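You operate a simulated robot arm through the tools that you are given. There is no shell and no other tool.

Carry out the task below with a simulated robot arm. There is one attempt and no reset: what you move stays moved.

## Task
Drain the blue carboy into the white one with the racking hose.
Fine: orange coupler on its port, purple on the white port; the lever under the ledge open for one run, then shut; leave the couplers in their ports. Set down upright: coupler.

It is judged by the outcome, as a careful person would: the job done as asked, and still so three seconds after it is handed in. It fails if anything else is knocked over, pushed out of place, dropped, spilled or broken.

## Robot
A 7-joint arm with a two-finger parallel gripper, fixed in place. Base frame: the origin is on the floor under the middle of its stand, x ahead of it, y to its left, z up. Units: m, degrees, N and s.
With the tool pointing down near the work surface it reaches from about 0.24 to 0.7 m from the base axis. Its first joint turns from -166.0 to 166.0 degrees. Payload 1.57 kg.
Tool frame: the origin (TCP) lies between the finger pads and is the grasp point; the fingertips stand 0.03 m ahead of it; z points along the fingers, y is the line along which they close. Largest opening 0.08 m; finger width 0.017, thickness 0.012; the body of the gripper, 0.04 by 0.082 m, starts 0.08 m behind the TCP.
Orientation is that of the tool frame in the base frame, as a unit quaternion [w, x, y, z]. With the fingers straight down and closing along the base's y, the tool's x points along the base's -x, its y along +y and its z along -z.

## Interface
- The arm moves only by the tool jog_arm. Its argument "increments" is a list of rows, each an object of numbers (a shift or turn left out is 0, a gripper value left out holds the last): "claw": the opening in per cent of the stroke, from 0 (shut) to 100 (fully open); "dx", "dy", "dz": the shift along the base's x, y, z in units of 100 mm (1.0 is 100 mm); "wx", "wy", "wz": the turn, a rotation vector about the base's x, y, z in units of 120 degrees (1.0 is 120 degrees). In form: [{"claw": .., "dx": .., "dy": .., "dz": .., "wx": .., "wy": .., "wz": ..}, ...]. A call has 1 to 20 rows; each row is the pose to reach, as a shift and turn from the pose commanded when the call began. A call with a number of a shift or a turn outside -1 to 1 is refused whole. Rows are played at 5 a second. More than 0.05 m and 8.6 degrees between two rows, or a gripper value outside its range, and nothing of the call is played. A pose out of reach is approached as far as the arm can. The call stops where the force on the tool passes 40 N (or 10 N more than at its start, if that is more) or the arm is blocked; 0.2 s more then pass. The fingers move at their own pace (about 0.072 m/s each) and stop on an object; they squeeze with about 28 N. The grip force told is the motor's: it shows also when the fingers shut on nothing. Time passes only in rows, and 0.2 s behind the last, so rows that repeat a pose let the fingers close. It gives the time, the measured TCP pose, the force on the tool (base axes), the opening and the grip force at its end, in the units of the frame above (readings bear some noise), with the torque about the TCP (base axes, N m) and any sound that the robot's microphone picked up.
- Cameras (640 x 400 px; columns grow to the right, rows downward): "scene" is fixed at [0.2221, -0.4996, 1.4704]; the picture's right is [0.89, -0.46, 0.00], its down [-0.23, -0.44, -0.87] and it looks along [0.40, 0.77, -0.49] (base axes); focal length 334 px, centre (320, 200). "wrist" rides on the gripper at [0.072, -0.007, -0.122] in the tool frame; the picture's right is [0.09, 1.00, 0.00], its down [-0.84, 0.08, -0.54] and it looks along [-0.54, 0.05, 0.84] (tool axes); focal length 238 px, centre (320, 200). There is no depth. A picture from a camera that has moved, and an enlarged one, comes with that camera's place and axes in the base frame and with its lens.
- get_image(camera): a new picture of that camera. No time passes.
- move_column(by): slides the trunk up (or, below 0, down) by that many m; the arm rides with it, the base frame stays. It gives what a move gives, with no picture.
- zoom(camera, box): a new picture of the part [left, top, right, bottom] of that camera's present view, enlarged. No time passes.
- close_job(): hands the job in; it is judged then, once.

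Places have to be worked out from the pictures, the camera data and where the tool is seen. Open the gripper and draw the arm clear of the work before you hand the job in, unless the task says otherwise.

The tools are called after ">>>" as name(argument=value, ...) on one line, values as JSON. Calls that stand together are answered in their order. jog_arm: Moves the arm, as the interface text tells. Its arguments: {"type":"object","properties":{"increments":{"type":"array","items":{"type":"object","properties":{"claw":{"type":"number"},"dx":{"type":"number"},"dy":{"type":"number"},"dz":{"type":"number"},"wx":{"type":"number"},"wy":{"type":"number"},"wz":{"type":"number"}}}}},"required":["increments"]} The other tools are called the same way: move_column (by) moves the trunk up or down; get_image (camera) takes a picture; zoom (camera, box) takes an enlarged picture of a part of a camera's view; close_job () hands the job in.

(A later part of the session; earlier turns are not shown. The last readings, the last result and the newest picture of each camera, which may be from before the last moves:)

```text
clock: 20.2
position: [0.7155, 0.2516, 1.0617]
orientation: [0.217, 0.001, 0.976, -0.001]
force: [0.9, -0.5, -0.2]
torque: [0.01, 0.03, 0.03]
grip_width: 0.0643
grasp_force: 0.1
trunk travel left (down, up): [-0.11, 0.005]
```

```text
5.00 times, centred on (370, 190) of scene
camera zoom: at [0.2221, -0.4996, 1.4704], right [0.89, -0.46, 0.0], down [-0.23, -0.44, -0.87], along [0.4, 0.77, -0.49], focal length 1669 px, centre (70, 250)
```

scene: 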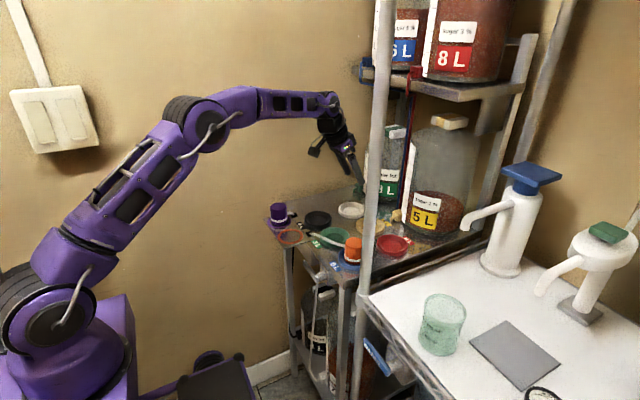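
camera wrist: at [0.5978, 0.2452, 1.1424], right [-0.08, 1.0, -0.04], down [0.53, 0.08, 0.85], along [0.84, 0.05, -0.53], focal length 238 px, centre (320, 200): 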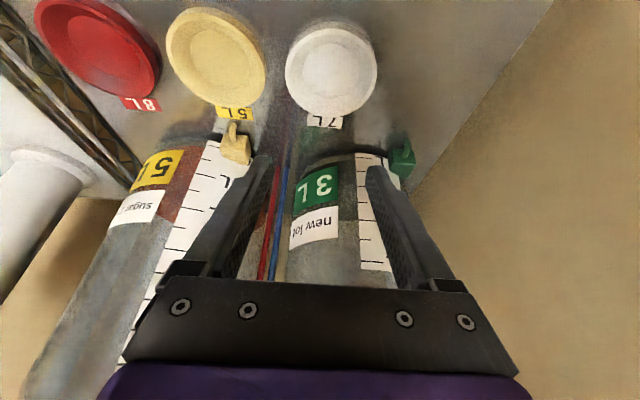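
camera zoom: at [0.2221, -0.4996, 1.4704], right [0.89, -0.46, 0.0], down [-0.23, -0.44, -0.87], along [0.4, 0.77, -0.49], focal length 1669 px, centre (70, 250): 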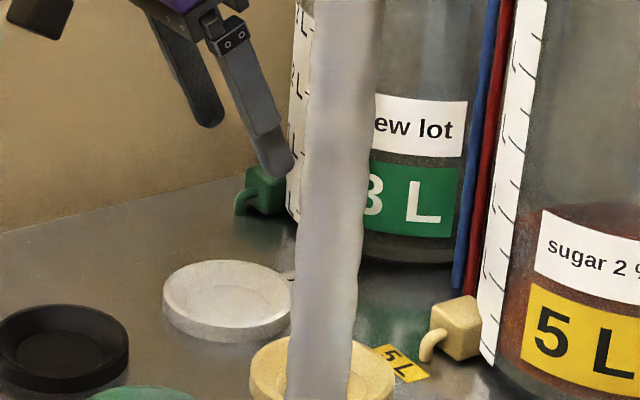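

The white port centre is at about (0.721, 0.257), floor ≈0.92. Now I go back, keeping the same 25° tilt, to above the purple coupler at about (0.501, 0.306).

>>> jog_arm(increments=[{"dx": -0.3, "dy": 0.1, "dz": 0.2, "claw": 100}, {"dx": -0.65, "dy": 0.2, "dz": 0.3}, {"dx": -1.0, "dy": 0.27, "dz": 0.3}, {"dx": -1.0, "dy": 0.27, "dz": 0.3}])

>>> jog_arm(increments=[{"dx": -0.3, "dy": 0.1}, {"dx": -0.65, "dy": 0.2}, {"dx": -1.0, "dy": 0.27}, {"dx": -1.0, "dy": 0.27}])

>>> get_image(camera="wrist")

>>> get_image(camera="scene")

```text
clock: 21.2
position: [0.6152, 0.2788, 1.0921]
orientation: [0.217, 0.0, 0.976, -0.001]
force: [-0.3, -0.2, -0.5]
torque: [0.0, 0.0, 0.01]
grip_width: 0.0799
grasp_force: 0.1
trunk travel left (down, up): [-0.11, 0.005]
```

```text
clock: 22.2
position: [0.5139, 0.3068, 1.0912]
orientation: [0.218, 0.0, 0.976, 0.0]
force: [0.2, 0.0, 0.3]
torque: [0.0, -0.01, -0.04]
grip_width: 0.0798
grasp_force: 0.0
trunk travel left (down, up): [-0.11, 0.005]
```

```text
taken
camera wrist: at [0.3968, 0.2992, 1.1722], right [-0.08, 1.0, -0.04], down [0.53, 0.08, 0.85], along [0.84, 0.05, -0.53], focal length 238 px, centre (320, 200)
```

wrist: 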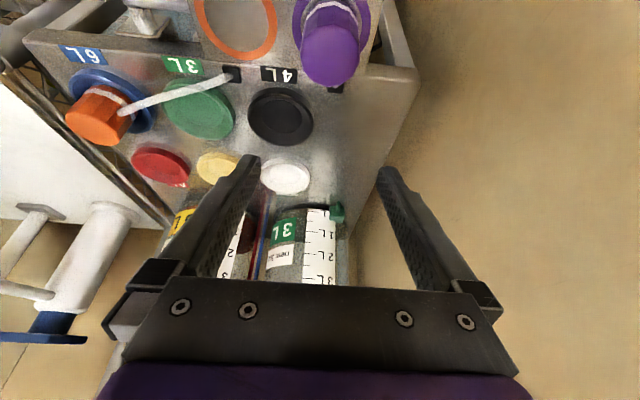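

```text
taken
```

scene: 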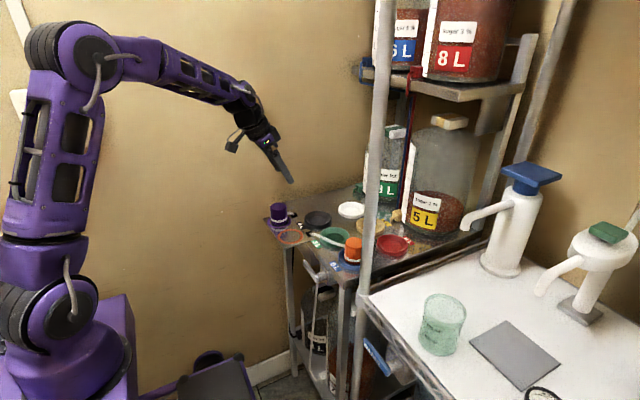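

Purple top reads at about (0.498, 0.307). I move over it and descend with fingertips stopping just above its top.

>>> jog_arm(increments=[{"dx": -0.08, "dz": -0.2}, {"dx": -0.15, "dz": -0.5}, {"dx": -0.15, "dz": -0.75}, {"dx": -0.15, "dz": -0.75}])

>>> get_image(camera="wrist")

>>> zoom(camera="scene", box=[230, 150, 350, 250])

```text
clock: 23.2
position: [0.4993, 0.3054, 1.0175]
orientation: [0.217, 0.0, 0.976, 0.0]
force: [-0.3, -0.1, -0.1]
torque: [0.0, 0.0, 0.02]
grip_width: 0.0799
grasp_force: 0.2
trunk travel left (down, up): [-0.11, 0.005]
```

```text
taken
camera wrist: at [0.3822, 0.2991, 1.0973], right [-0.08, 1.0, -0.04], down [0.53, 0.08, 0.85], along [0.84, 0.05, -0.53], focal length 238 px, centre (320, 200)
```

wrist: 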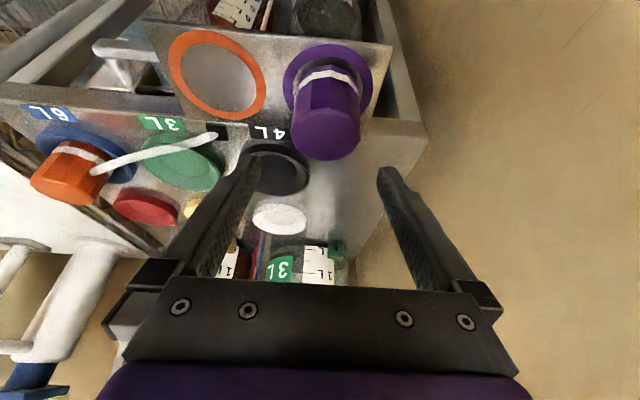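

```text
4.00 times, centred on (290, 200) of scene
camera zoom: at [0.2221, -0.4996, 1.4704], right [0.89, -0.46, 0.0], down [-0.23, -0.44, -0.87], along [0.4, 0.77, -0.49], focal length 1335 px, centre (440, 200)
```

zoom: 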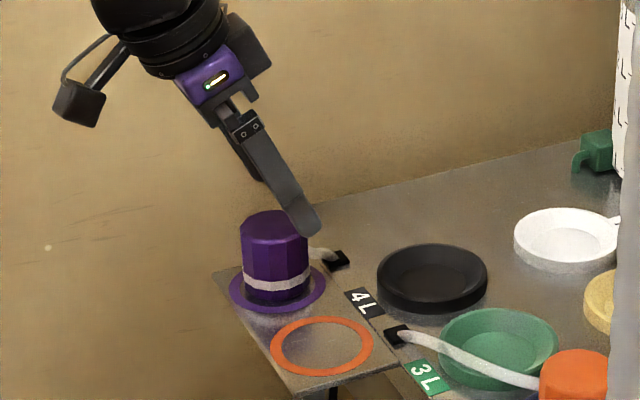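

I zoom the wrist view to refine the purple coupler's x before descending.

>>> zoom(camera="wrist", box=[240, 20, 400, 180])

```text
2.50 times, centred on (320, 100) of wrist
camera zoom: at [0.3822, 0.2991, 1.0973], right [-0.08, 1.0, -0.04], down [0.53, 0.08, 0.85], along [0.84, 0.05, -0.53], focal length 596 px, centre (320, 450)
```

zoom: 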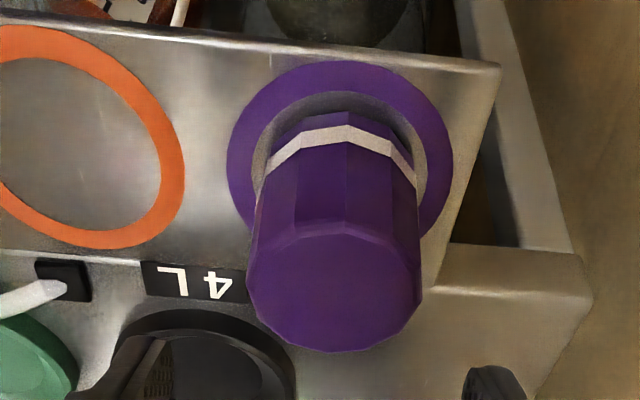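

Corrected for perspective, purple is at about (0.499, 0.308). I shift 2 mm in y, descend to z≈0.968 and close.

>>> jog_arm(increments=[{"dy": 0.02, "dz": -0.15}, {"dy": 0.02, "dz": -0.35}, {"dy": 0.02, "dz": -0.5}, {"dy": 0.02, "dz": -0.5}, {"dy": 0.02, "dz": -0.5, "claw": 45}, {"dy": 0.02, "dz": -0.5, "claw": 40}, {"dy": 0.02, "dz": -0.5}, {"dy": 0.02, "dz": -0.5}])

>>> zoom(camera="scene", box=[230, 150, 350, 250])

>>> get_image(camera="wrist")

```text
clock: 25.0
position: [0.499, 0.3061, 0.9682]
orientation: [0.216, 0.0, 0.976, -0.001]
force: [-0.4, -0.3, 0.0]
torque: [0.03, -0.04, -0.01]
grip_width: 0.0492
grasp_force: 28.5
trunk travel left (down, up): [-0.11, 0.005]
```

```text
4.00 times, centred on (290, 200) of scene
camera zoom: at [0.2221, -0.4996, 1.4704], right [0.89, -0.46, 0.0], down [-0.23, -0.44, -0.87], along [0.4, 0.77, -0.49], focal length 1335 px, centre (440, 200)
```

zoom: 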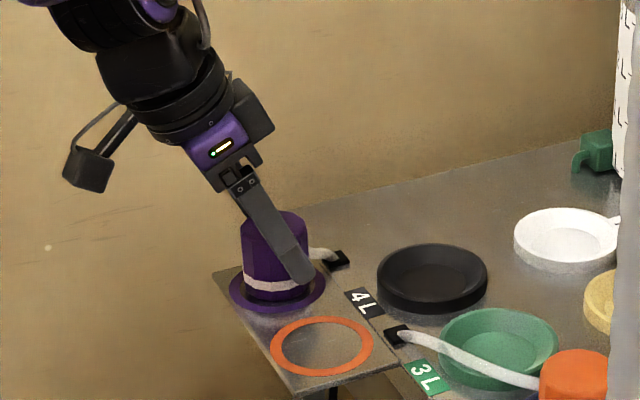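

```text
taken
camera wrist: at [0.3822, 0.3007, 1.0481], right [-0.08, 1.0, -0.04], down [0.53, 0.08, 0.85], along [0.84, 0.05, -0.53], focal length 238 px, centre (320, 200)
```

wrist: 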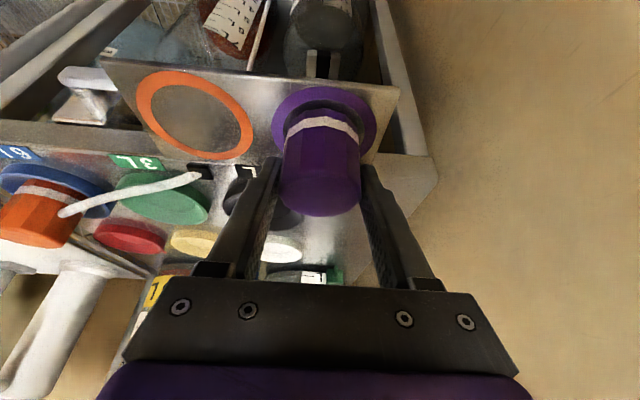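

Purple is gripped (0.049, 28 N). I lift it slowly straight up.

>>> jog_arm(increments=[{"dz": 0.1}, {"dz": 0.25}, {"dz": 0.45}, {"dz": 0.65}, {"dz": 0.8}, {"dz": 0.8}])

>>> zoom(camera="scene", box=[230, 130, 390, 270])

>>> get_image(camera="wrist")

```text
clock: 26.4
position: [0.4993, 0.3077, 1.0483]
orientation: [0.217, 0.0, 0.976, 0.001]
force: [-0.1, -0.4, -2.1]
torque: [0.01, -0.01, -0.02]
grip_width: 0.0492
grasp_force: 27.5
trunk travel left (down, up): [-0.11, 0.005]
```

```text
2.86 times, centred on (310, 200) of scene
camera zoom: at [0.2221, -0.4996, 1.4704], right [0.89, -0.46, 0.0], down [-0.23, -0.44, -0.87], along [0.4, 0.77, -0.49], focal length 954 px, centre (349, 200)
```

zoom: 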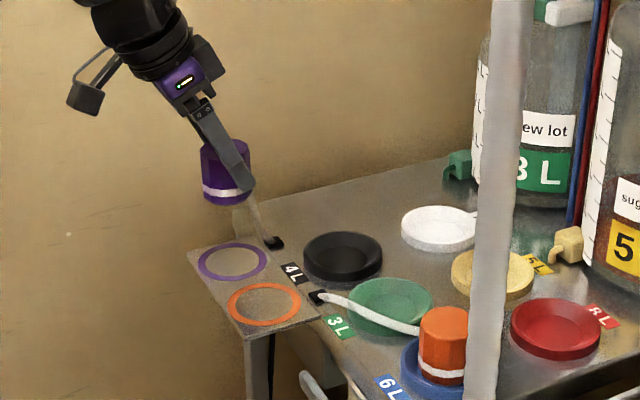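

```text
taken
camera wrist: at [0.3821, 0.3009, 1.1284], right [-0.08, 1.0, -0.04], down [0.53, 0.08, 0.85], along [0.84, 0.05, -0.53], focal length 238 px, centre (320, 200)
```

wrist: 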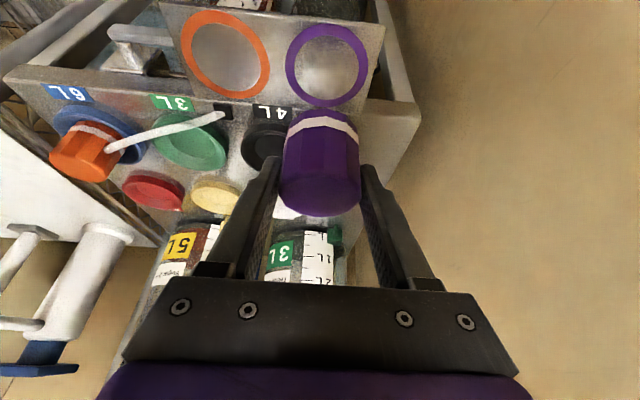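

Purple hangs upright. I carry it toward the white port at this height in two stages.

>>> jog_arm(increments=[{"dx": 0.2, "dy": -0.05}, {"dx": 0.45, "dy": -0.12}, {"dx": 0.75, "dy": -0.2}, {"dx": 1.0, "dy": -0.25}, {"dx": 1.0, "dy": -0.25}])

>>> jog_arm(increments=[{"dx": 0.2, "dy": -0.05}, {"dx": 0.45, "dy": -0.12}, {"dx": 0.75, "dy": -0.2}, {"dx": 1.0, "dy": -0.25}, {"dx": 1.0, "dy": -0.25}])

>>> get_image(camera="wrist")

>>> get_image(camera="scene")

```text
clock: 27.6
position: [0.6004, 0.2838, 1.0468]
orientation: [0.217, 0.001, 0.976, -0.001]
force: [0.2, 0.0, -1.4]
torque: [0.02, 0.02, 0.01]
grip_width: 0.0494
grasp_force: 27.7
trunk travel left (down, up): [-0.11, 0.005]
```

```text
clock: 28.8
position: [0.7002, 0.2579, 1.0466]
orientation: [0.217, 0.0, 0.976, 0.0]
force: [-0.2, -0.2, -1.5]
torque: [0.0, 0.02, 0.01]
grip_width: 0.0492
grasp_force: 28.3
trunk travel left (down, up): [-0.11, 0.005]
```

```text
taken
camera wrist: at [0.5829, 0.2508, 1.128], right [-0.08, 1.0, -0.04], down [0.53, 0.08, 0.84], along [0.84, 0.05, -0.53], focal length 238 px, centre (320, 200)
```

wrist: 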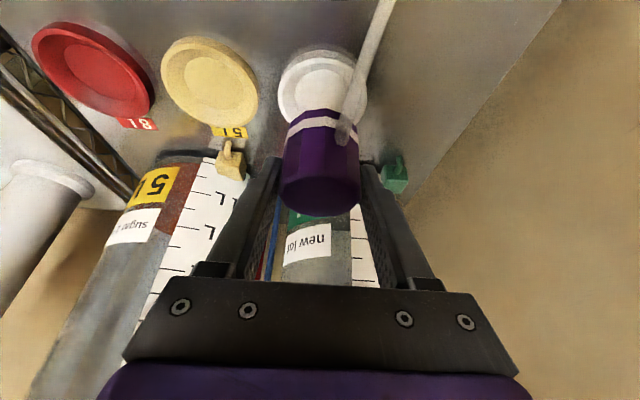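

```text
taken
```

scene: 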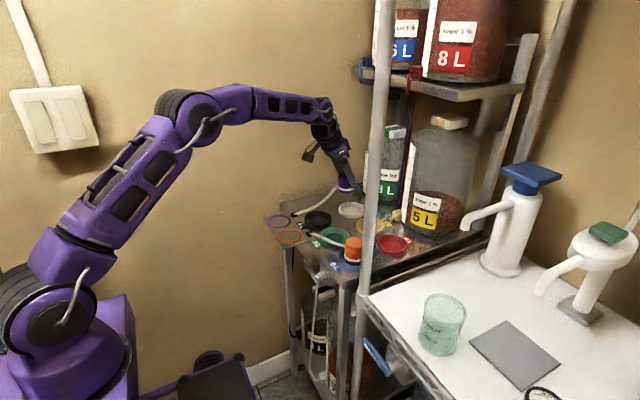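

The port is ahead of the coupler. I move +2.2 cm in x and lower 3 cm, then check alignment.

>>> jog_arm(increments=[{"dx": 0.12}, {"dx": 0.23}, {"dx": 0.23, "dz": -0.15}, {"dx": 0.23, "dz": -0.3}, {"dx": 0.23, "dz": -0.3}])

>>> zoom(camera="wrist", box=[240, 30, 400, 230])

>>> zoom(camera="scene", box=[320, 160, 400, 230])

```text
clock: 30.0
position: [0.7248, 0.2578, 1.0165]
orientation: [0.218, -0.001, 0.976, 0.001]
force: [0.8, -0.5, -1.5]
torque: [0.01, 0.02, -0.01]
grip_width: 0.0492
grasp_force: 27.7
trunk travel left (down, up): [-0.11, 0.005]
```

```text
2.00 times, centred on (320, 130) of wrist
camera zoom: at [0.6058, 0.2506, 1.0974], right [-0.08, 1.0, -0.04], down [0.53, 0.08, 0.85], along [0.84, 0.05, -0.53], focal length 477 px, centre (320, 340)
```

zoom: 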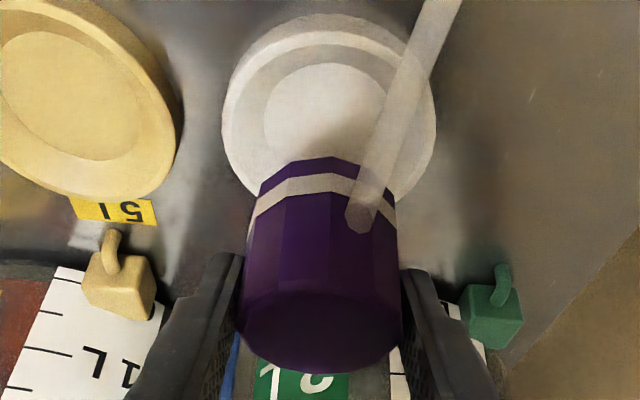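

```text
5.71 times, centred on (360, 195) of scene
camera zoom: at [0.2221, -0.4996, 1.4704], right [0.89, -0.46, 0.0], down [-0.23, -0.44, -0.87], along [0.4, 0.77, -0.49], focal length 1907 px, centre (91, 229)
```

zoom: 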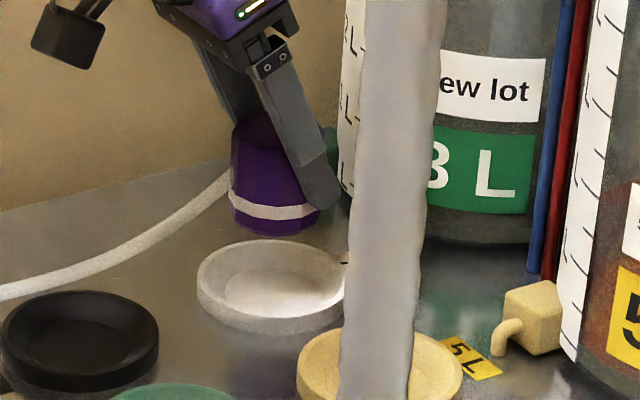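

Alignment looks within ~2 mm. I lower until the coupler's bottom is just above the rim and re-check, nudging −1 mm in y.

>>> jog_arm(increments=[{"dy": -0.01, "dz": -0.1}, {"dy": -0.01, "dz": -0.2}, {"dy": -0.01, "dz": -0.29}, {"dy": -0.01, "dz": -0.29}])

>>> zoom(camera="wrist", box=[240, 50, 400, 230])

>>> zoom(camera="scene", box=[330, 180, 380, 230])

```text
clock: 31.0
position: [0.7236, 0.2571, 0.9887]
orientation: [0.216, 0.001, 0.976, -0.001]
force: [-0.6, -0.9, -1.6]
torque: [0.0, -0.02, 0.0]
grip_width: 0.0489
grasp_force: 27.5
trunk travel left (down, up): [-0.11, 0.005]
```

```text
2.22 times, centred on (320, 140) of wrist
camera zoom: at [0.6062, 0.2501, 1.0682], right [-0.08, 1.0, -0.04], down [0.53, 0.08, 0.85], along [0.84, 0.05, -0.53], focal length 530 px, centre (320, 333)
```

zoom: 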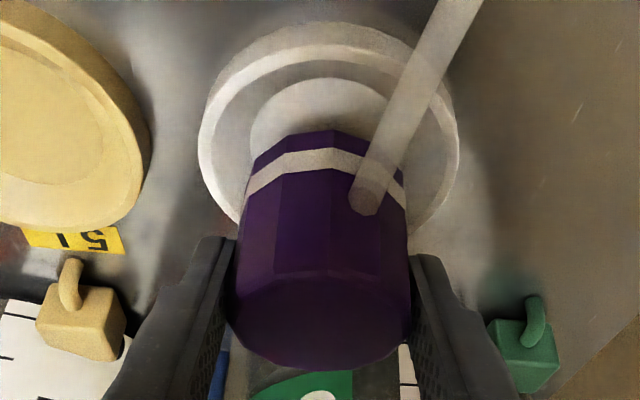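

```text
8.00 times, centred on (355, 205) of scene
camera zoom: at [0.2221, -0.4996, 1.4704], right [0.89, -0.46, 0.0], down [-0.23, -0.44, -0.87], along [0.4, 0.77, -0.49], focal length 2670 px, centre (40, 160)
```

zoom: 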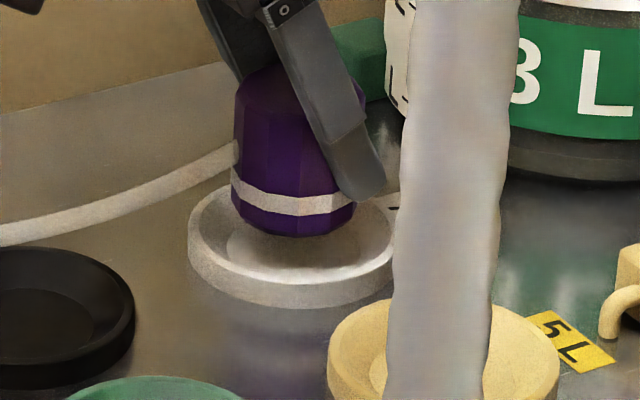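

Image estimates scatter by ±3 mm, so I use feel: seated height should be TCP z≈0.969. I lower to about 0.975 and watch forces.

>>> jog_arm(increments=[{"dz": -0.05}, {"dz": -0.1}, {"dz": -0.12}, {"dz": -0.12}])

>>> zoom(camera="scene", box=[330, 180, 380, 230])

>>> zoom(camera="wrist", box=[240, 50, 400, 230])

```text
clock: 32.0
position: [0.7235, 0.2562, 0.9761]
orientation: [0.217, 0.0, 0.976, 0.0]
force: [-0.4, -0.2, -1.9]
torque: [0.01, 0.0, -0.01]
grip_width: 0.0491
grasp_force: 27.9
trunk travel left (down, up): [-0.11, 0.005]
```

```text
8.00 times, centred on (355, 205) of scene
camera zoom: at [0.2221, -0.4996, 1.4704], right [0.89, -0.46, 0.0], down [-0.23, -0.44, -0.87], along [0.4, 0.77, -0.49], focal length 2670 px, centre (40, 160)
```

zoom: 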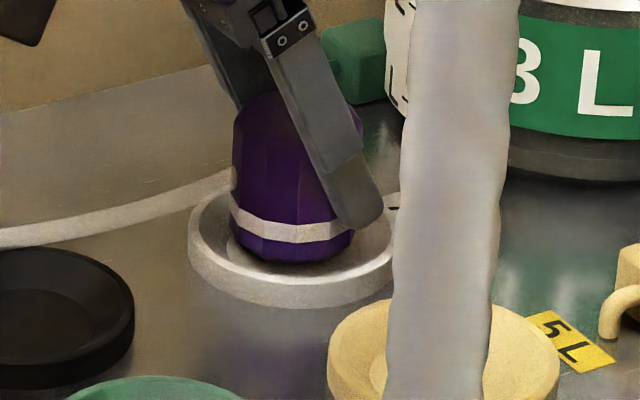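

```text
2.22 times, centred on (320, 140) of wrist
camera zoom: at [0.6058, 0.25, 1.0561], right [-0.08, 1.0, -0.04], down [0.53, 0.08, 0.85], along [0.84, 0.05, -0.53], focal length 530 px, centre (320, 333)
```

zoom: 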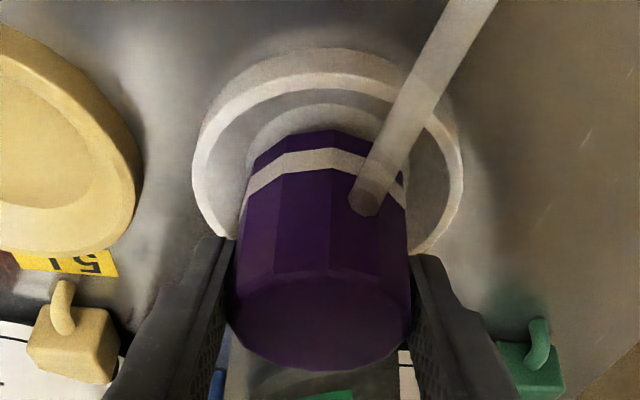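

Compared with how orange seated, purple is well aligned. I continue down in 2–3 mm steps.

>>> jog_arm(increments=[{"dz": -0.02}, {"dz": -0.04}, {"dz": -0.04}])

```text
clock: 32.8
position: [0.7225, 0.2573, 0.9723]
orientation: [0.217, 0.0, 0.976, -0.001]
force: [0.0, -0.6, -1.4]
torque: [0.05, -0.01, -0.02]
grip_width: 0.0493
grasp_force: 27.8
trunk travel left (down, up): [-0.11, 0.005]
```

No contact yet at 0.972; another small step down.

>>> jog_arm(increments=[{"dz": -0.01}, {"dz": -0.02}, {"dz": -0.02}])

```text
clock: 33.6
position: [0.7232, 0.2567, 0.9711]
orientation: [0.216, -0.001, 0.976, 0.0]
force: [0.4, 0.4, -0.5]
torque: [0.02, 0.03, 0.0]
grip_width: 0.0489
grasp_force: 28.1
trunk travel left (down, up): [-0.11, 0.005]
```

Force is just beginning to change (−0.5 N). One more millimetre or so.

>>> jog_arm(increments=[{"dz": -0.01}, {"dz": -0.015}, {"dz": -0.015}])

>>> zoom(camera="scene", box=[330, 180, 380, 230])

>>> zoom(camera="wrist", box=[240, 50, 400, 230])

```text
clock: 34.4
position: [0.7241, 0.2567, 0.9697]
orientation: [0.217, 0.0, 0.976, 0.0]
force: [-0.1, -0.2, -0.5]
torque: [0.03, 0.02, -0.04]
grip_width: 0.0494
grasp_force: 27.8
trunk travel left (down, up): [-0.11, 0.005]
```

```text
8.00 times, centred on (355, 205) of scene
camera zoom: at [0.2221, -0.4996, 1.4704], right [0.89, -0.46, 0.0], down [-0.23, -0.44, -0.87], along [0.4, 0.77, -0.49], focal length 2670 px, centre (40, 160)
```

zoom: 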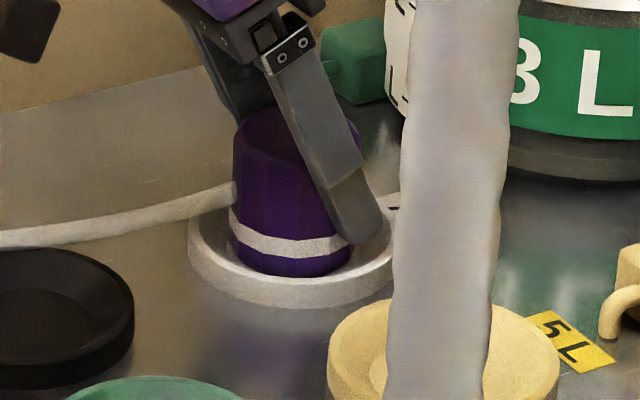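

```text
2.22 times, centred on (320, 140) of wrist
camera zoom: at [0.6059, 0.2496, 1.0494], right [-0.08, 1.0, -0.04], down [0.53, 0.08, 0.85], along [0.84, 0.05, -0.53], focal length 530 px, centre (320, 333)
```

zoom: 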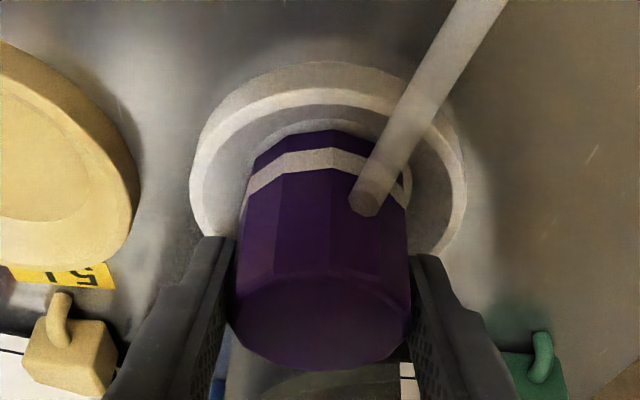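

Almost seated. Another ~1 mm down, reading the force and torque for contact direction.

>>> jog_arm(increments=[{"dz": -0.01}, {"dz": -0.01}])

```text
clock: 35.0
position: [0.7232, 0.2559, 0.9688]
orientation: [0.218, 0.0, 0.976, 0.0]
force: [0.7, -0.2, 5.0]
torque: [0.03, 0.09, -0.01]
grip_width: 0.0492
grasp_force: 28.4
trunk travel left (down, up): [-0.11, 0.005]
```

Contact at TCP z 0.969, the expected seated height, 5 N. I release.

>>> jog_arm(increments=[{"claw": 65}, {"claw": 75}, {"claw": 80}, {"claw": 80}])

>>> zoom(camera="scene", box=[330, 180, 380, 230])

>>> zoom(camera="wrist", box=[240, 50, 400, 230])

```text
clock: 36.0
position: [0.7235, 0.2557, 0.9682]
orientation: [0.218, -0.001, 0.976, 0.0]
force: [0.4, -0.3, -0.8]
torque: [0.0, 0.02, -0.03]
grip_width: 0.0642
grasp_force: 0.0
trunk travel left (down, up): [-0.11, 0.005]
```

```text
8.00 times, centred on (355, 205) of scene
camera zoom: at [0.2221, -0.4996, 1.4704], right [0.89, -0.46, 0.0], down [-0.23, -0.44, -0.87], along [0.4, 0.77, -0.49], focal length 2670 px, centre (40, 160)
```

zoom: 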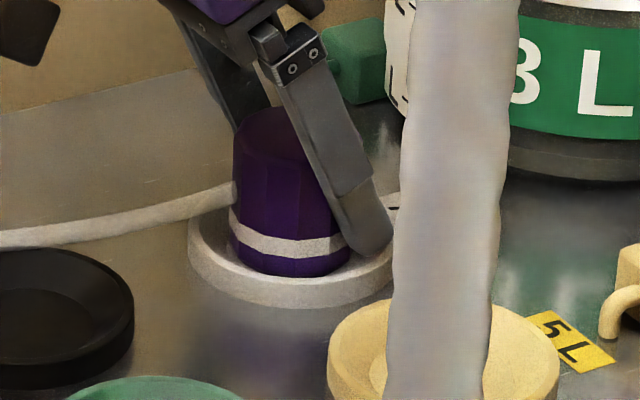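

```text
2.22 times, centred on (320, 140) of wrist
camera zoom: at [0.6058, 0.2497, 1.0484], right [-0.08, 1.0, -0.04], down [0.53, 0.08, 0.85], along [0.84, 0.05, -0.53], focal length 530 px, centre (320, 333)
```

zoom: 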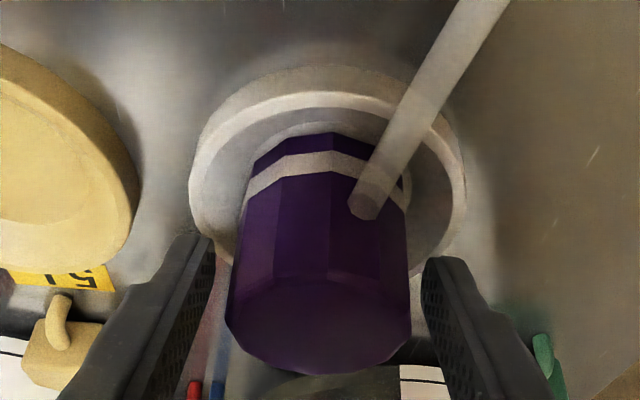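

The purple coupler stands upright in the white port. I withdraw straight up and check.

>>> jog_arm(increments=[{"dz": 0.1}, {"dz": 0.25}, {"dz": 0.5}, {"dz": 0.8}, {"dz": 1.0}, {"dz": 1.0}])

>>> get_image(camera="wrist")

>>> zoom(camera="wrist", box=[260, 0, 400, 140])

>>> zoom(camera="scene", box=[260, 160, 420, 290])

```text
clock: 37.4
position: [0.7226, 0.2548, 1.0701]
orientation: [0.217, 0.001, 0.976, -0.001]
force: [-0.3, 0.5, 0.3]
torque: [-0.01, 0.0, -0.02]
grip_width: 0.0643
grasp_force: 0.0
trunk travel left (down, up): [-0.11, 0.005]
```

```text
taken
camera wrist: at [0.6058, 0.2498, 1.1485], right [-0.08, 1.0, -0.04], down [0.53, 0.08, 0.85], along [0.84, 0.05, -0.53], focal length 238 px, centre (320, 200)
```

wrist: 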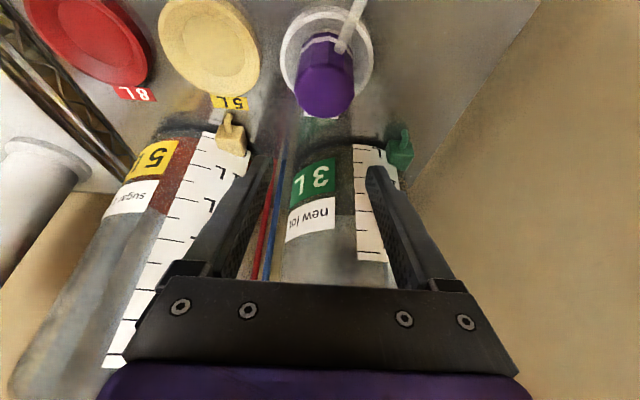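

```text
2.86 times, centred on (330, 70) of wrist
camera zoom: at [0.6058, 0.2498, 1.1485], right [-0.08, 1.0, -0.04], down [0.53, 0.08, 0.85], along [0.84, 0.05, -0.53], focal length 681 px, centre (291, 571)
```

zoom: 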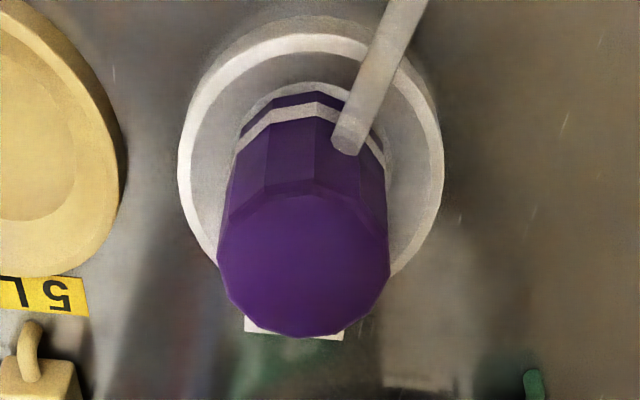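

```text
3.08 times, centred on (340, 225) of scene
camera zoom: at [0.2221, -0.4996, 1.4704], right [0.89, -0.46, 0.0], down [-0.23, -0.44, -0.87], along [0.4, 0.77, -0.49], focal length 1027 px, centre (258, 123)
```

zoom: 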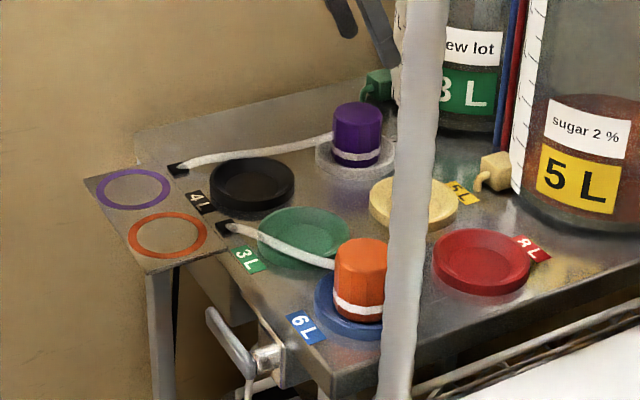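

Both couplers are upright and centred in their ports, parking rings empty. Next is the lever; I retreat back toward the robot at height to get a view of it.

>>> jog_arm(increments=[{"dx": -0.3, "dy": -0.1, "dz": 0.2, "claw": 40}, {"dx": -0.65, "dy": -0.2, "dz": 0.3}, {"dx": -1.0, "dy": -0.3, "dz": 0.3}, {"dx": -1.0, "dy": -0.3, "dz": 0.3}])

>>> jog_arm(increments=[{"dx": -0.3, "dy": -0.1}, {"dx": -0.65, "dy": -0.2}, {"dx": -1.0, "dy": -0.4}, {"dx": -1.0, "dy": -0.4}])

>>> jog_arm(increments=[{"dx": -0.3, "dy": -0.1, "wy": -0.06}, {"dx": -0.65, "dy": -0.2, "wy": -0.12}, {"dx": -1.0, "dy": -0.4, "wy": -0.165}, {"dx": -1.0, "dy": -0.4, "wy": -0.165}])

>>> get_image(camera="wrist")

>>> get_image(camera="scene")

```text
clock: 38.4
position: [0.6233, 0.2261, 1.0986]
orientation: [0.218, 0.0, 0.976, -0.001]
force: [-0.6, -0.1, 0.1]
torque: [0.03, 0.01, -0.01]
grip_width: 0.0316
grasp_force: 0.1
trunk travel left (down, up): [-0.11, 0.005]
```

```text
clock: 39.4
position: [0.523, 0.1862, 1.0984]
orientation: [0.217, 0.0, 0.976, 0.0]
force: [-0.1, -0.5, -0.4]
torque: [0.01, -0.03, 0.03]
grip_width: 0.032
grasp_force: 0.1
trunk travel left (down, up): [-0.11, 0.005]
```

```text
clock: 40.4
position: [0.4222, 0.1469, 1.0969]
orientation: [0.382, 0.0, 0.924, 0.0]
force: [0.1, -0.2, 0.7]
torque: [0.0, -0.02, 0.05]
grip_width: 0.032
grasp_force: 0.1
trunk travel left (down, up): [-0.11, 0.005]
```

```text
taken
camera wrist: at [0.2842, 0.1408, 1.1331], right [-0.07, 1.0, -0.07], down [0.21, 0.08, 0.97], along [0.98, 0.05, -0.22], focal length 238 px, centre (320, 200)
```

wrist: 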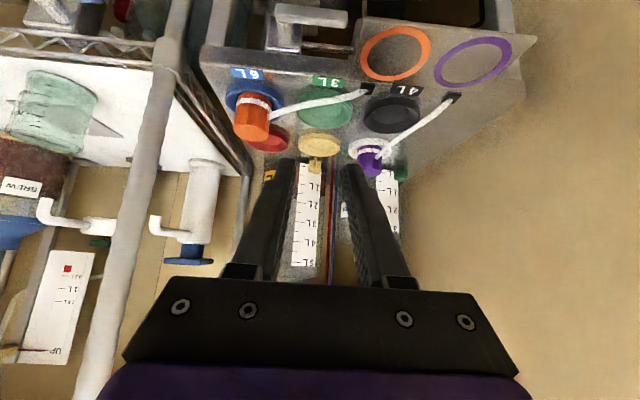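

```text
taken
```

scene: 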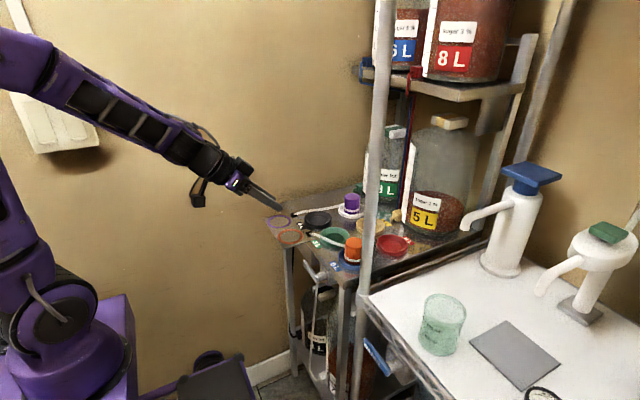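

The lever is at the top of the (upside-down) wrist view. I lower the trunk back and move the hand back and down for a frontal view of the lever.

>>> move_column(by=-0.06)

>>> jog_arm(increments=[{"dx": -0.2, "dz": -0.2}, {"dx": -0.5, "dz": -0.5}, {"dx": -0.6, "dz": -0.8}, {"dx": -0.6, "dz": -0.8}])

>>> get_image(camera="wrist")

>>> get_image(camera="scene")

```text
clock: 41.4
position: [0.4231, 0.1474, 1.0375]
orientation: [0.381, 0.0, 0.924, 0.0]
force: [0.8, -0.2, 0.4]
torque: [-0.01, -0.02, 0.05]
grip_width: 0.032
grasp_force: 0.0
trunk travel left (down, up): [-0.05, 0.065]
```

```text
clock: 42.4
position: [0.3789, 0.1602, 0.9654]
orientation: [0.379, 0.0, 0.925, -0.001]
force: [0.4, -0.1, -0.4]
torque: [-0.01, 0.0, -0.01]
grip_width: 0.0318
grasp_force: 0.0
out of reach, approached as far as the arm can: row 2, 3, 4
trunk travel left (down, up): [-0.05, 0.065]
```

```text
taken
camera wrist: at [0.2415, 0.1539, 1.0005], right [-0.06, 1.0, -0.07], down [0.22, 0.08, 0.97], along [0.97, 0.05, -0.22], focal length 238 px, centre (320, 200)
```

wrist: 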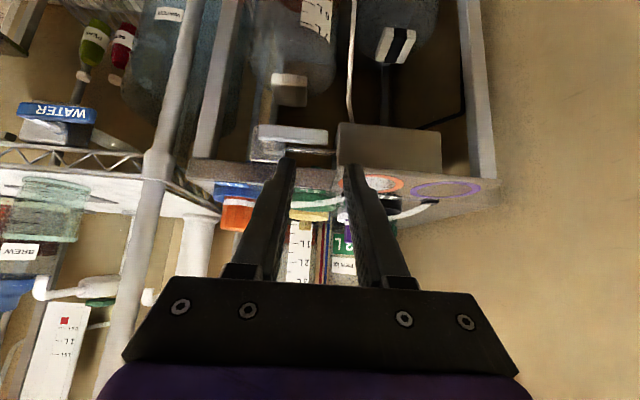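

```text
taken
```

scene: 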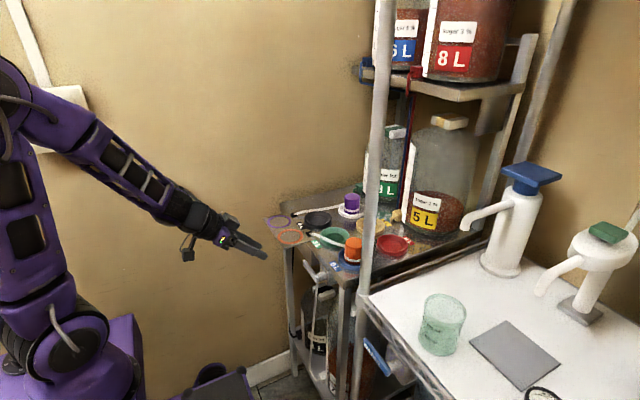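

A good frontal view of the lever. I zoom in.

>>> zoom(camera="wrist", box=[180, 70, 500, 230])

>>> zoom(camera="wrist", box=[230, 100, 350, 180])

>>> zoom(camera="scene", box=[280, 240, 360, 300])

```text
2.00 times, centred on (340, 150) of wrist
camera zoom: at [0.2415, 0.1539, 1.0005], right [-0.06, 1.0, -0.07], down [0.22, 0.08, 0.97], along [0.97, 0.05, -0.22], focal length 477 px, centre (280, 300)
```

zoom: 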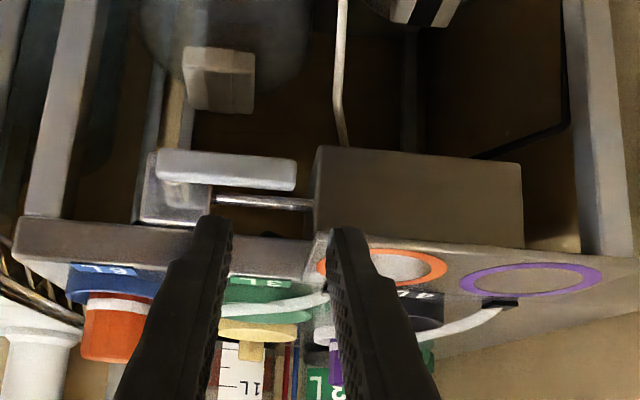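

```text
5.00 times, centred on (290, 140) of wrist
camera zoom: at [0.2415, 0.1539, 1.0005], right [-0.06, 1.0, -0.07], down [0.22, 0.08, 0.97], along [0.97, 0.05, -0.22], focal length 1192 px, centre (470, 500)
```

zoom: 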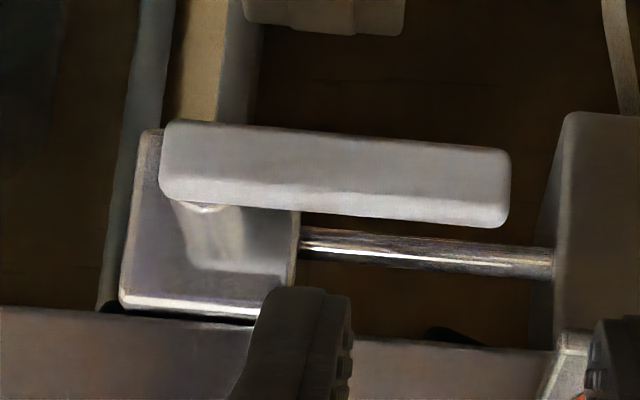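

```text
6.67 times, centred on (320, 270) of scene
camera zoom: at [0.2221, -0.4996, 1.4704], right [0.89, -0.46, 0.0], down [-0.23, -0.44, -0.87], along [0.4, 0.77, -0.49], focal length 2225 px, centre (320, -267)
```

zoom: 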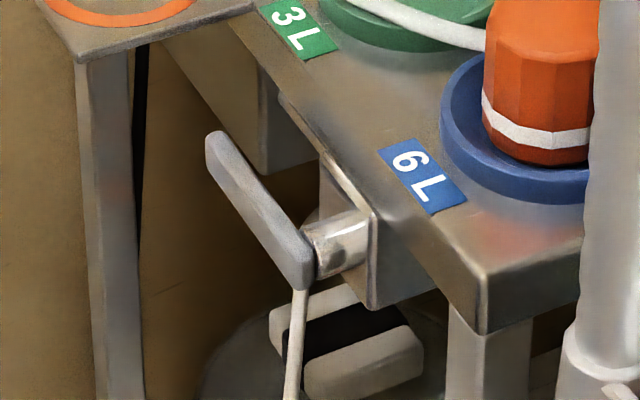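

The lever handle lies at x≈0.51–0.522, y 0.086–0.172, z 0.850–0.867, pivoting at y≈0.096 on a boss along x. I first step forward, close the gripper to use as a poker, and pitch it nearer to horizontal.

>>> jog_arm(increments=[{"dx": 0.3, "claw": 0}, {"dx": 0.6}, {"dx": 0.8}, {"dx": 0.8}])

```text
clock: 43.4
position: [0.4582, 0.1608, 0.9658]
orientation: [0.383, 0.0, 0.924, 0.0]
force: [0.0, 0.0, 0.6]
torque: [0.0, 0.01, 0.04]
grip_width: 0.0
grasp_force: 21.4
trunk travel left (down, up): [-0.05, 0.065]
```

Now I pitch another 20° (to ~65° from vertical) and settle at about (0.45, 0.15, 0.93).

>>> jog_arm(increments=[{"wy": -0.06, "dz": -0.1, "dy": -0.03}, {"wy": -0.12, "dz": -0.2, "dy": -0.06}, {"wy": -0.167, "dx": -0.08, "dy": -0.1, "dz": -0.36}, {"wy": -0.167, "dx": -0.08, "dy": -0.1, "dz": -0.36}])

>>> get_image(camera="wrist")

>>> get_image(camera="scene")

```text
clock: 44.4
position: [0.4524, 0.1525, 0.9282]
orientation: [0.536, 0.001, 0.844, 0.0]
force: [-0.3, 0.0, 0.0]
torque: [0.02, -0.04, -0.01]
grip_width: 0.0
grasp_force: 21.5
trunk travel left (down, up): [-0.05, 0.065]
```

```text
taken
camera wrist: at [0.3096, 0.144, 0.9165], right [-0.04, 1.0, -0.08], down [-0.14, 0.08, 0.99], along [0.99, 0.05, 0.13], focal length 238 px, centre (320, 200)
```

wrist: 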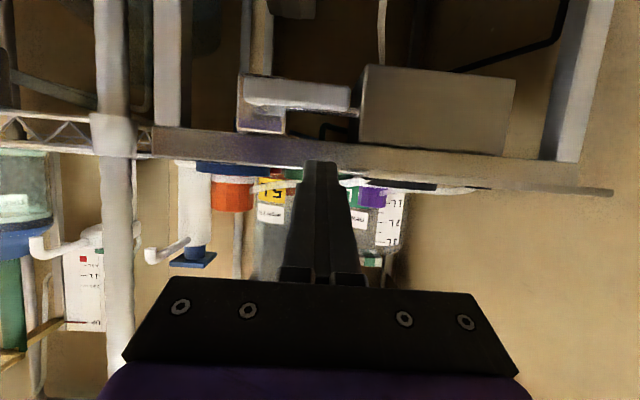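

```text
taken
```

scene: 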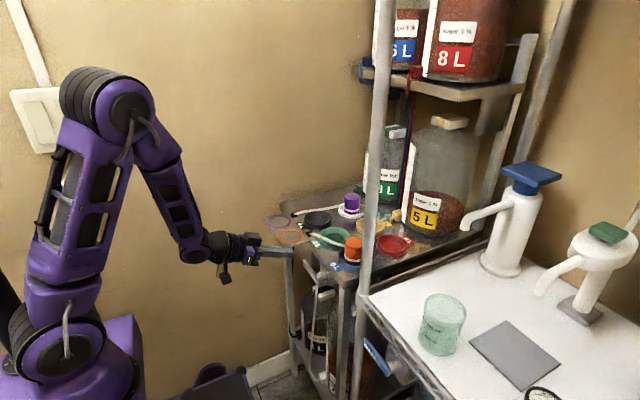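

The hand now points nearly forward and the lever is plainly in view. I zoom to check positions.

>>> zoom(camera="wrist", box=[220, 50, 380, 200])

>>> zoom(camera="scene", box=[240, 220, 360, 320])

```text
2.67 times, centred on (300, 125) of wrist
camera zoom: at [0.3096, 0.144, 0.9165], right [-0.04, 1.0, -0.08], down [-0.14, 0.08, 0.99], along [0.99, 0.05, 0.13], focal length 636 px, centre (373, 400)
```

zoom: 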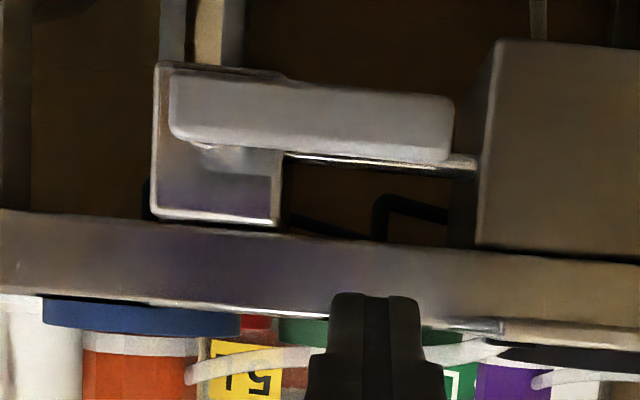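

```text
4.00 times, centred on (300, 270) of scene
camera zoom: at [0.2221, -0.4996, 1.4704], right [0.89, -0.46, 0.0], down [-0.23, -0.44, -0.87], along [0.4, 0.77, -0.49], focal length 1335 px, centre (400, -80)
```

zoom: 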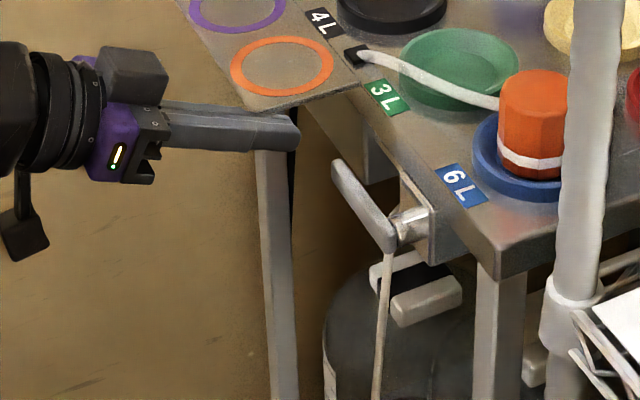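

Handle confirmed at y 0.086–0.171, z 0.850–0.868, front at x≈0.51. I bring the fingertips over the handle's outer part, about 1.5 cm above it.

>>> jog_arm(increments=[{"dx": 0.15, "dz": -0.08}, {"dx": 0.3, "dz": -0.16}, {"dx": 0.41, "dz": -0.23}, {"dx": 0.41, "dz": -0.23}])

>>> zoom(camera="wrist", box=[220, 50, 380, 200])

>>> zoom(camera="scene", box=[260, 220, 360, 300])

```text
clock: 45.4
position: [0.4927, 0.1503, 0.9055]
orientation: [0.536, 0.0, 0.844, 0.0]
force: [-0.9, 0.7, -0.5]
torque: [-0.02, 0.0, -0.02]
grip_width: 0.0002
grasp_force: 21.0
trunk travel left (down, up): [-0.05, 0.065]
```

```text
2.67 times, centred on (300, 125) of wrist
camera zoom: at [0.3509, 0.1444, 0.8934], right [-0.04, 1.0, -0.08], down [-0.14, 0.08, 0.99], along [0.99, 0.05, 0.13], focal length 636 px, centre (373, 400)
```

zoom: 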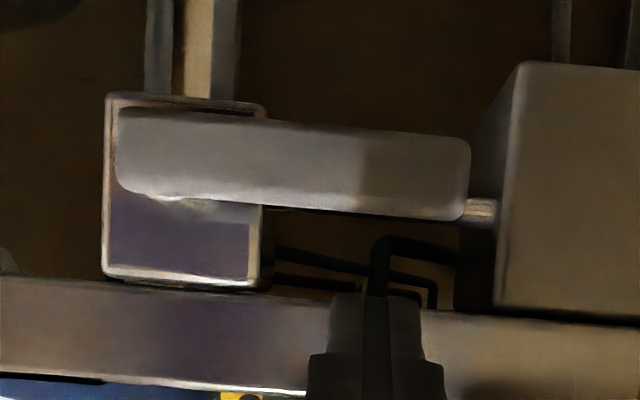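

```text
5.00 times, centred on (310, 260) of scene
camera zoom: at [0.2221, -0.4996, 1.4704], right [0.89, -0.46, 0.0], down [-0.23, -0.44, -0.87], along [0.4, 0.77, -0.49], focal length 1669 px, centre (370, -100)
```

zoom: 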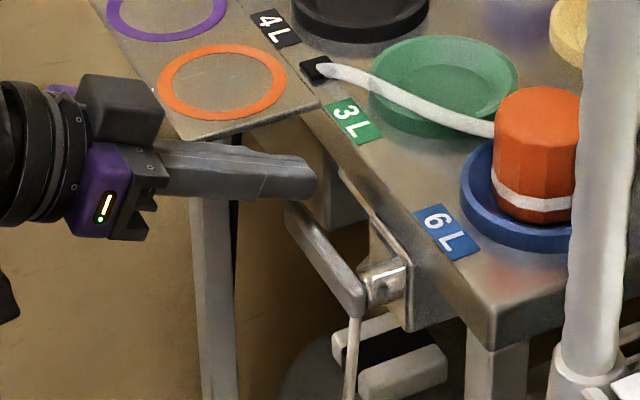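

The poker is right above the handle's outer half. I press down gently (toward about 10° of rotation) and read the force to see if the lever turns that way.

>>> jog_arm(increments=[{"dz": -0.1}, {"dz": -0.17}, {"dz": -0.2, "dy": 0.01}, {"dz": -0.23, "dy": 0.02}, {"dz": -0.26, "dy": 0.03}])

>>> zoom(camera="wrist", box=[220, 50, 380, 200])

>>> zoom(camera="scene", box=[260, 220, 360, 300])

```text
clock: 46.6
position: [0.4915, 0.153, 0.8801]
orientation: [0.537, 0.001, 0.844, -0.001]
force: [0.0, -0.7, 0.5]
torque: [0.02, -0.01, 0.01]
grip_width: 0.0002
grasp_force: 21.3
trunk travel left (down, up): [-0.05, 0.065]
```

```text
2.67 times, centred on (300, 125) of wrist
camera zoom: at [0.3506, 0.1468, 0.867], right [-0.04, 1.0, -0.08], down [-0.14, 0.08, 0.99], along [0.99, 0.05, 0.13], focal length 636 px, centre (373, 400)
```

zoom: 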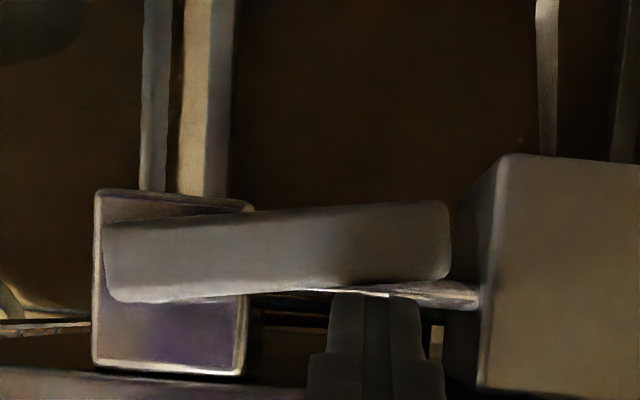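

```text
5.00 times, centred on (310, 260) of scene
camera zoom: at [0.2221, -0.4996, 1.4704], right [0.89, -0.46, 0.0], down [-0.23, -0.44, -0.87], along [0.4, 0.77, -0.49], focal length 1669 px, centre (370, -100)
```

zoom: 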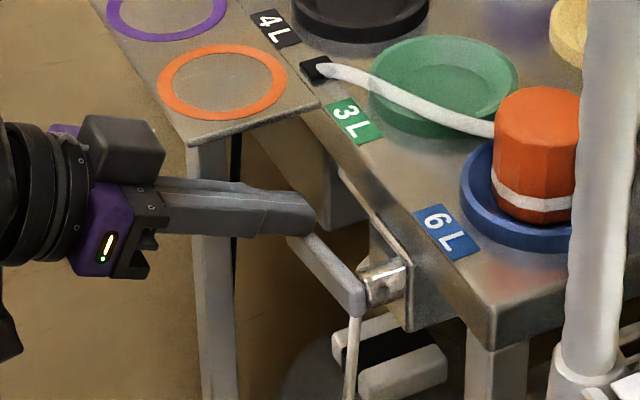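

The lever turns down freely. I continue along the arc to about 60°.

>>> jog_arm(increments=[{"dy": 0.01, "dz": -0.05}, {"dy": 0.016, "dz": -0.09}, {"dy": 0.017, "dz": -0.135}, {"dy": 0.017, "dz": -0.18}, {"dy": 0.0, "dz": -0.277}, {"dy": -0.034, "dz": -0.373}, {"dy": -0.089, "dz": -0.463}])

>>> zoom(camera="wrist", box=[220, 0, 420, 200])

>>> zoom(camera="scene", box=[260, 220, 360, 300])

```text
clock: 48.2
position: [0.4911, 0.1442, 0.8336]
orientation: [0.536, 0.0, 0.844, 0.0]
force: [0.3, 0.5, 0.1]
torque: [0.01, -0.01, -0.01]
grip_width: 0.0002
grasp_force: 21.3
trunk travel left (down, up): [-0.05, 0.065]
```

```text
2.00 times, centred on (320, 100) of wrist
camera zoom: at [0.3501, 0.138, 0.8208], right [-0.04, 1.0, -0.08], down [-0.14, 0.08, 0.99], along [0.99, 0.05, 0.13], focal length 477 px, centre (320, 400)
```

zoom: 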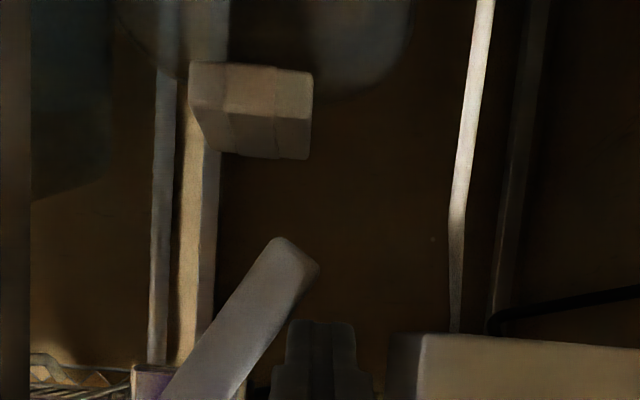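

```text
5.00 times, centred on (310, 260) of scene
camera zoom: at [0.2221, -0.4996, 1.4704], right [0.89, -0.46, 0.0], down [-0.23, -0.44, -0.87], along [0.4, 0.77, -0.49], focal length 1669 px, centre (370, -100)
```

zoom: 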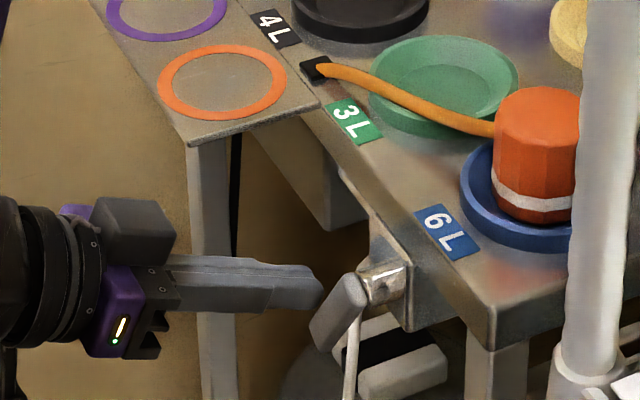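

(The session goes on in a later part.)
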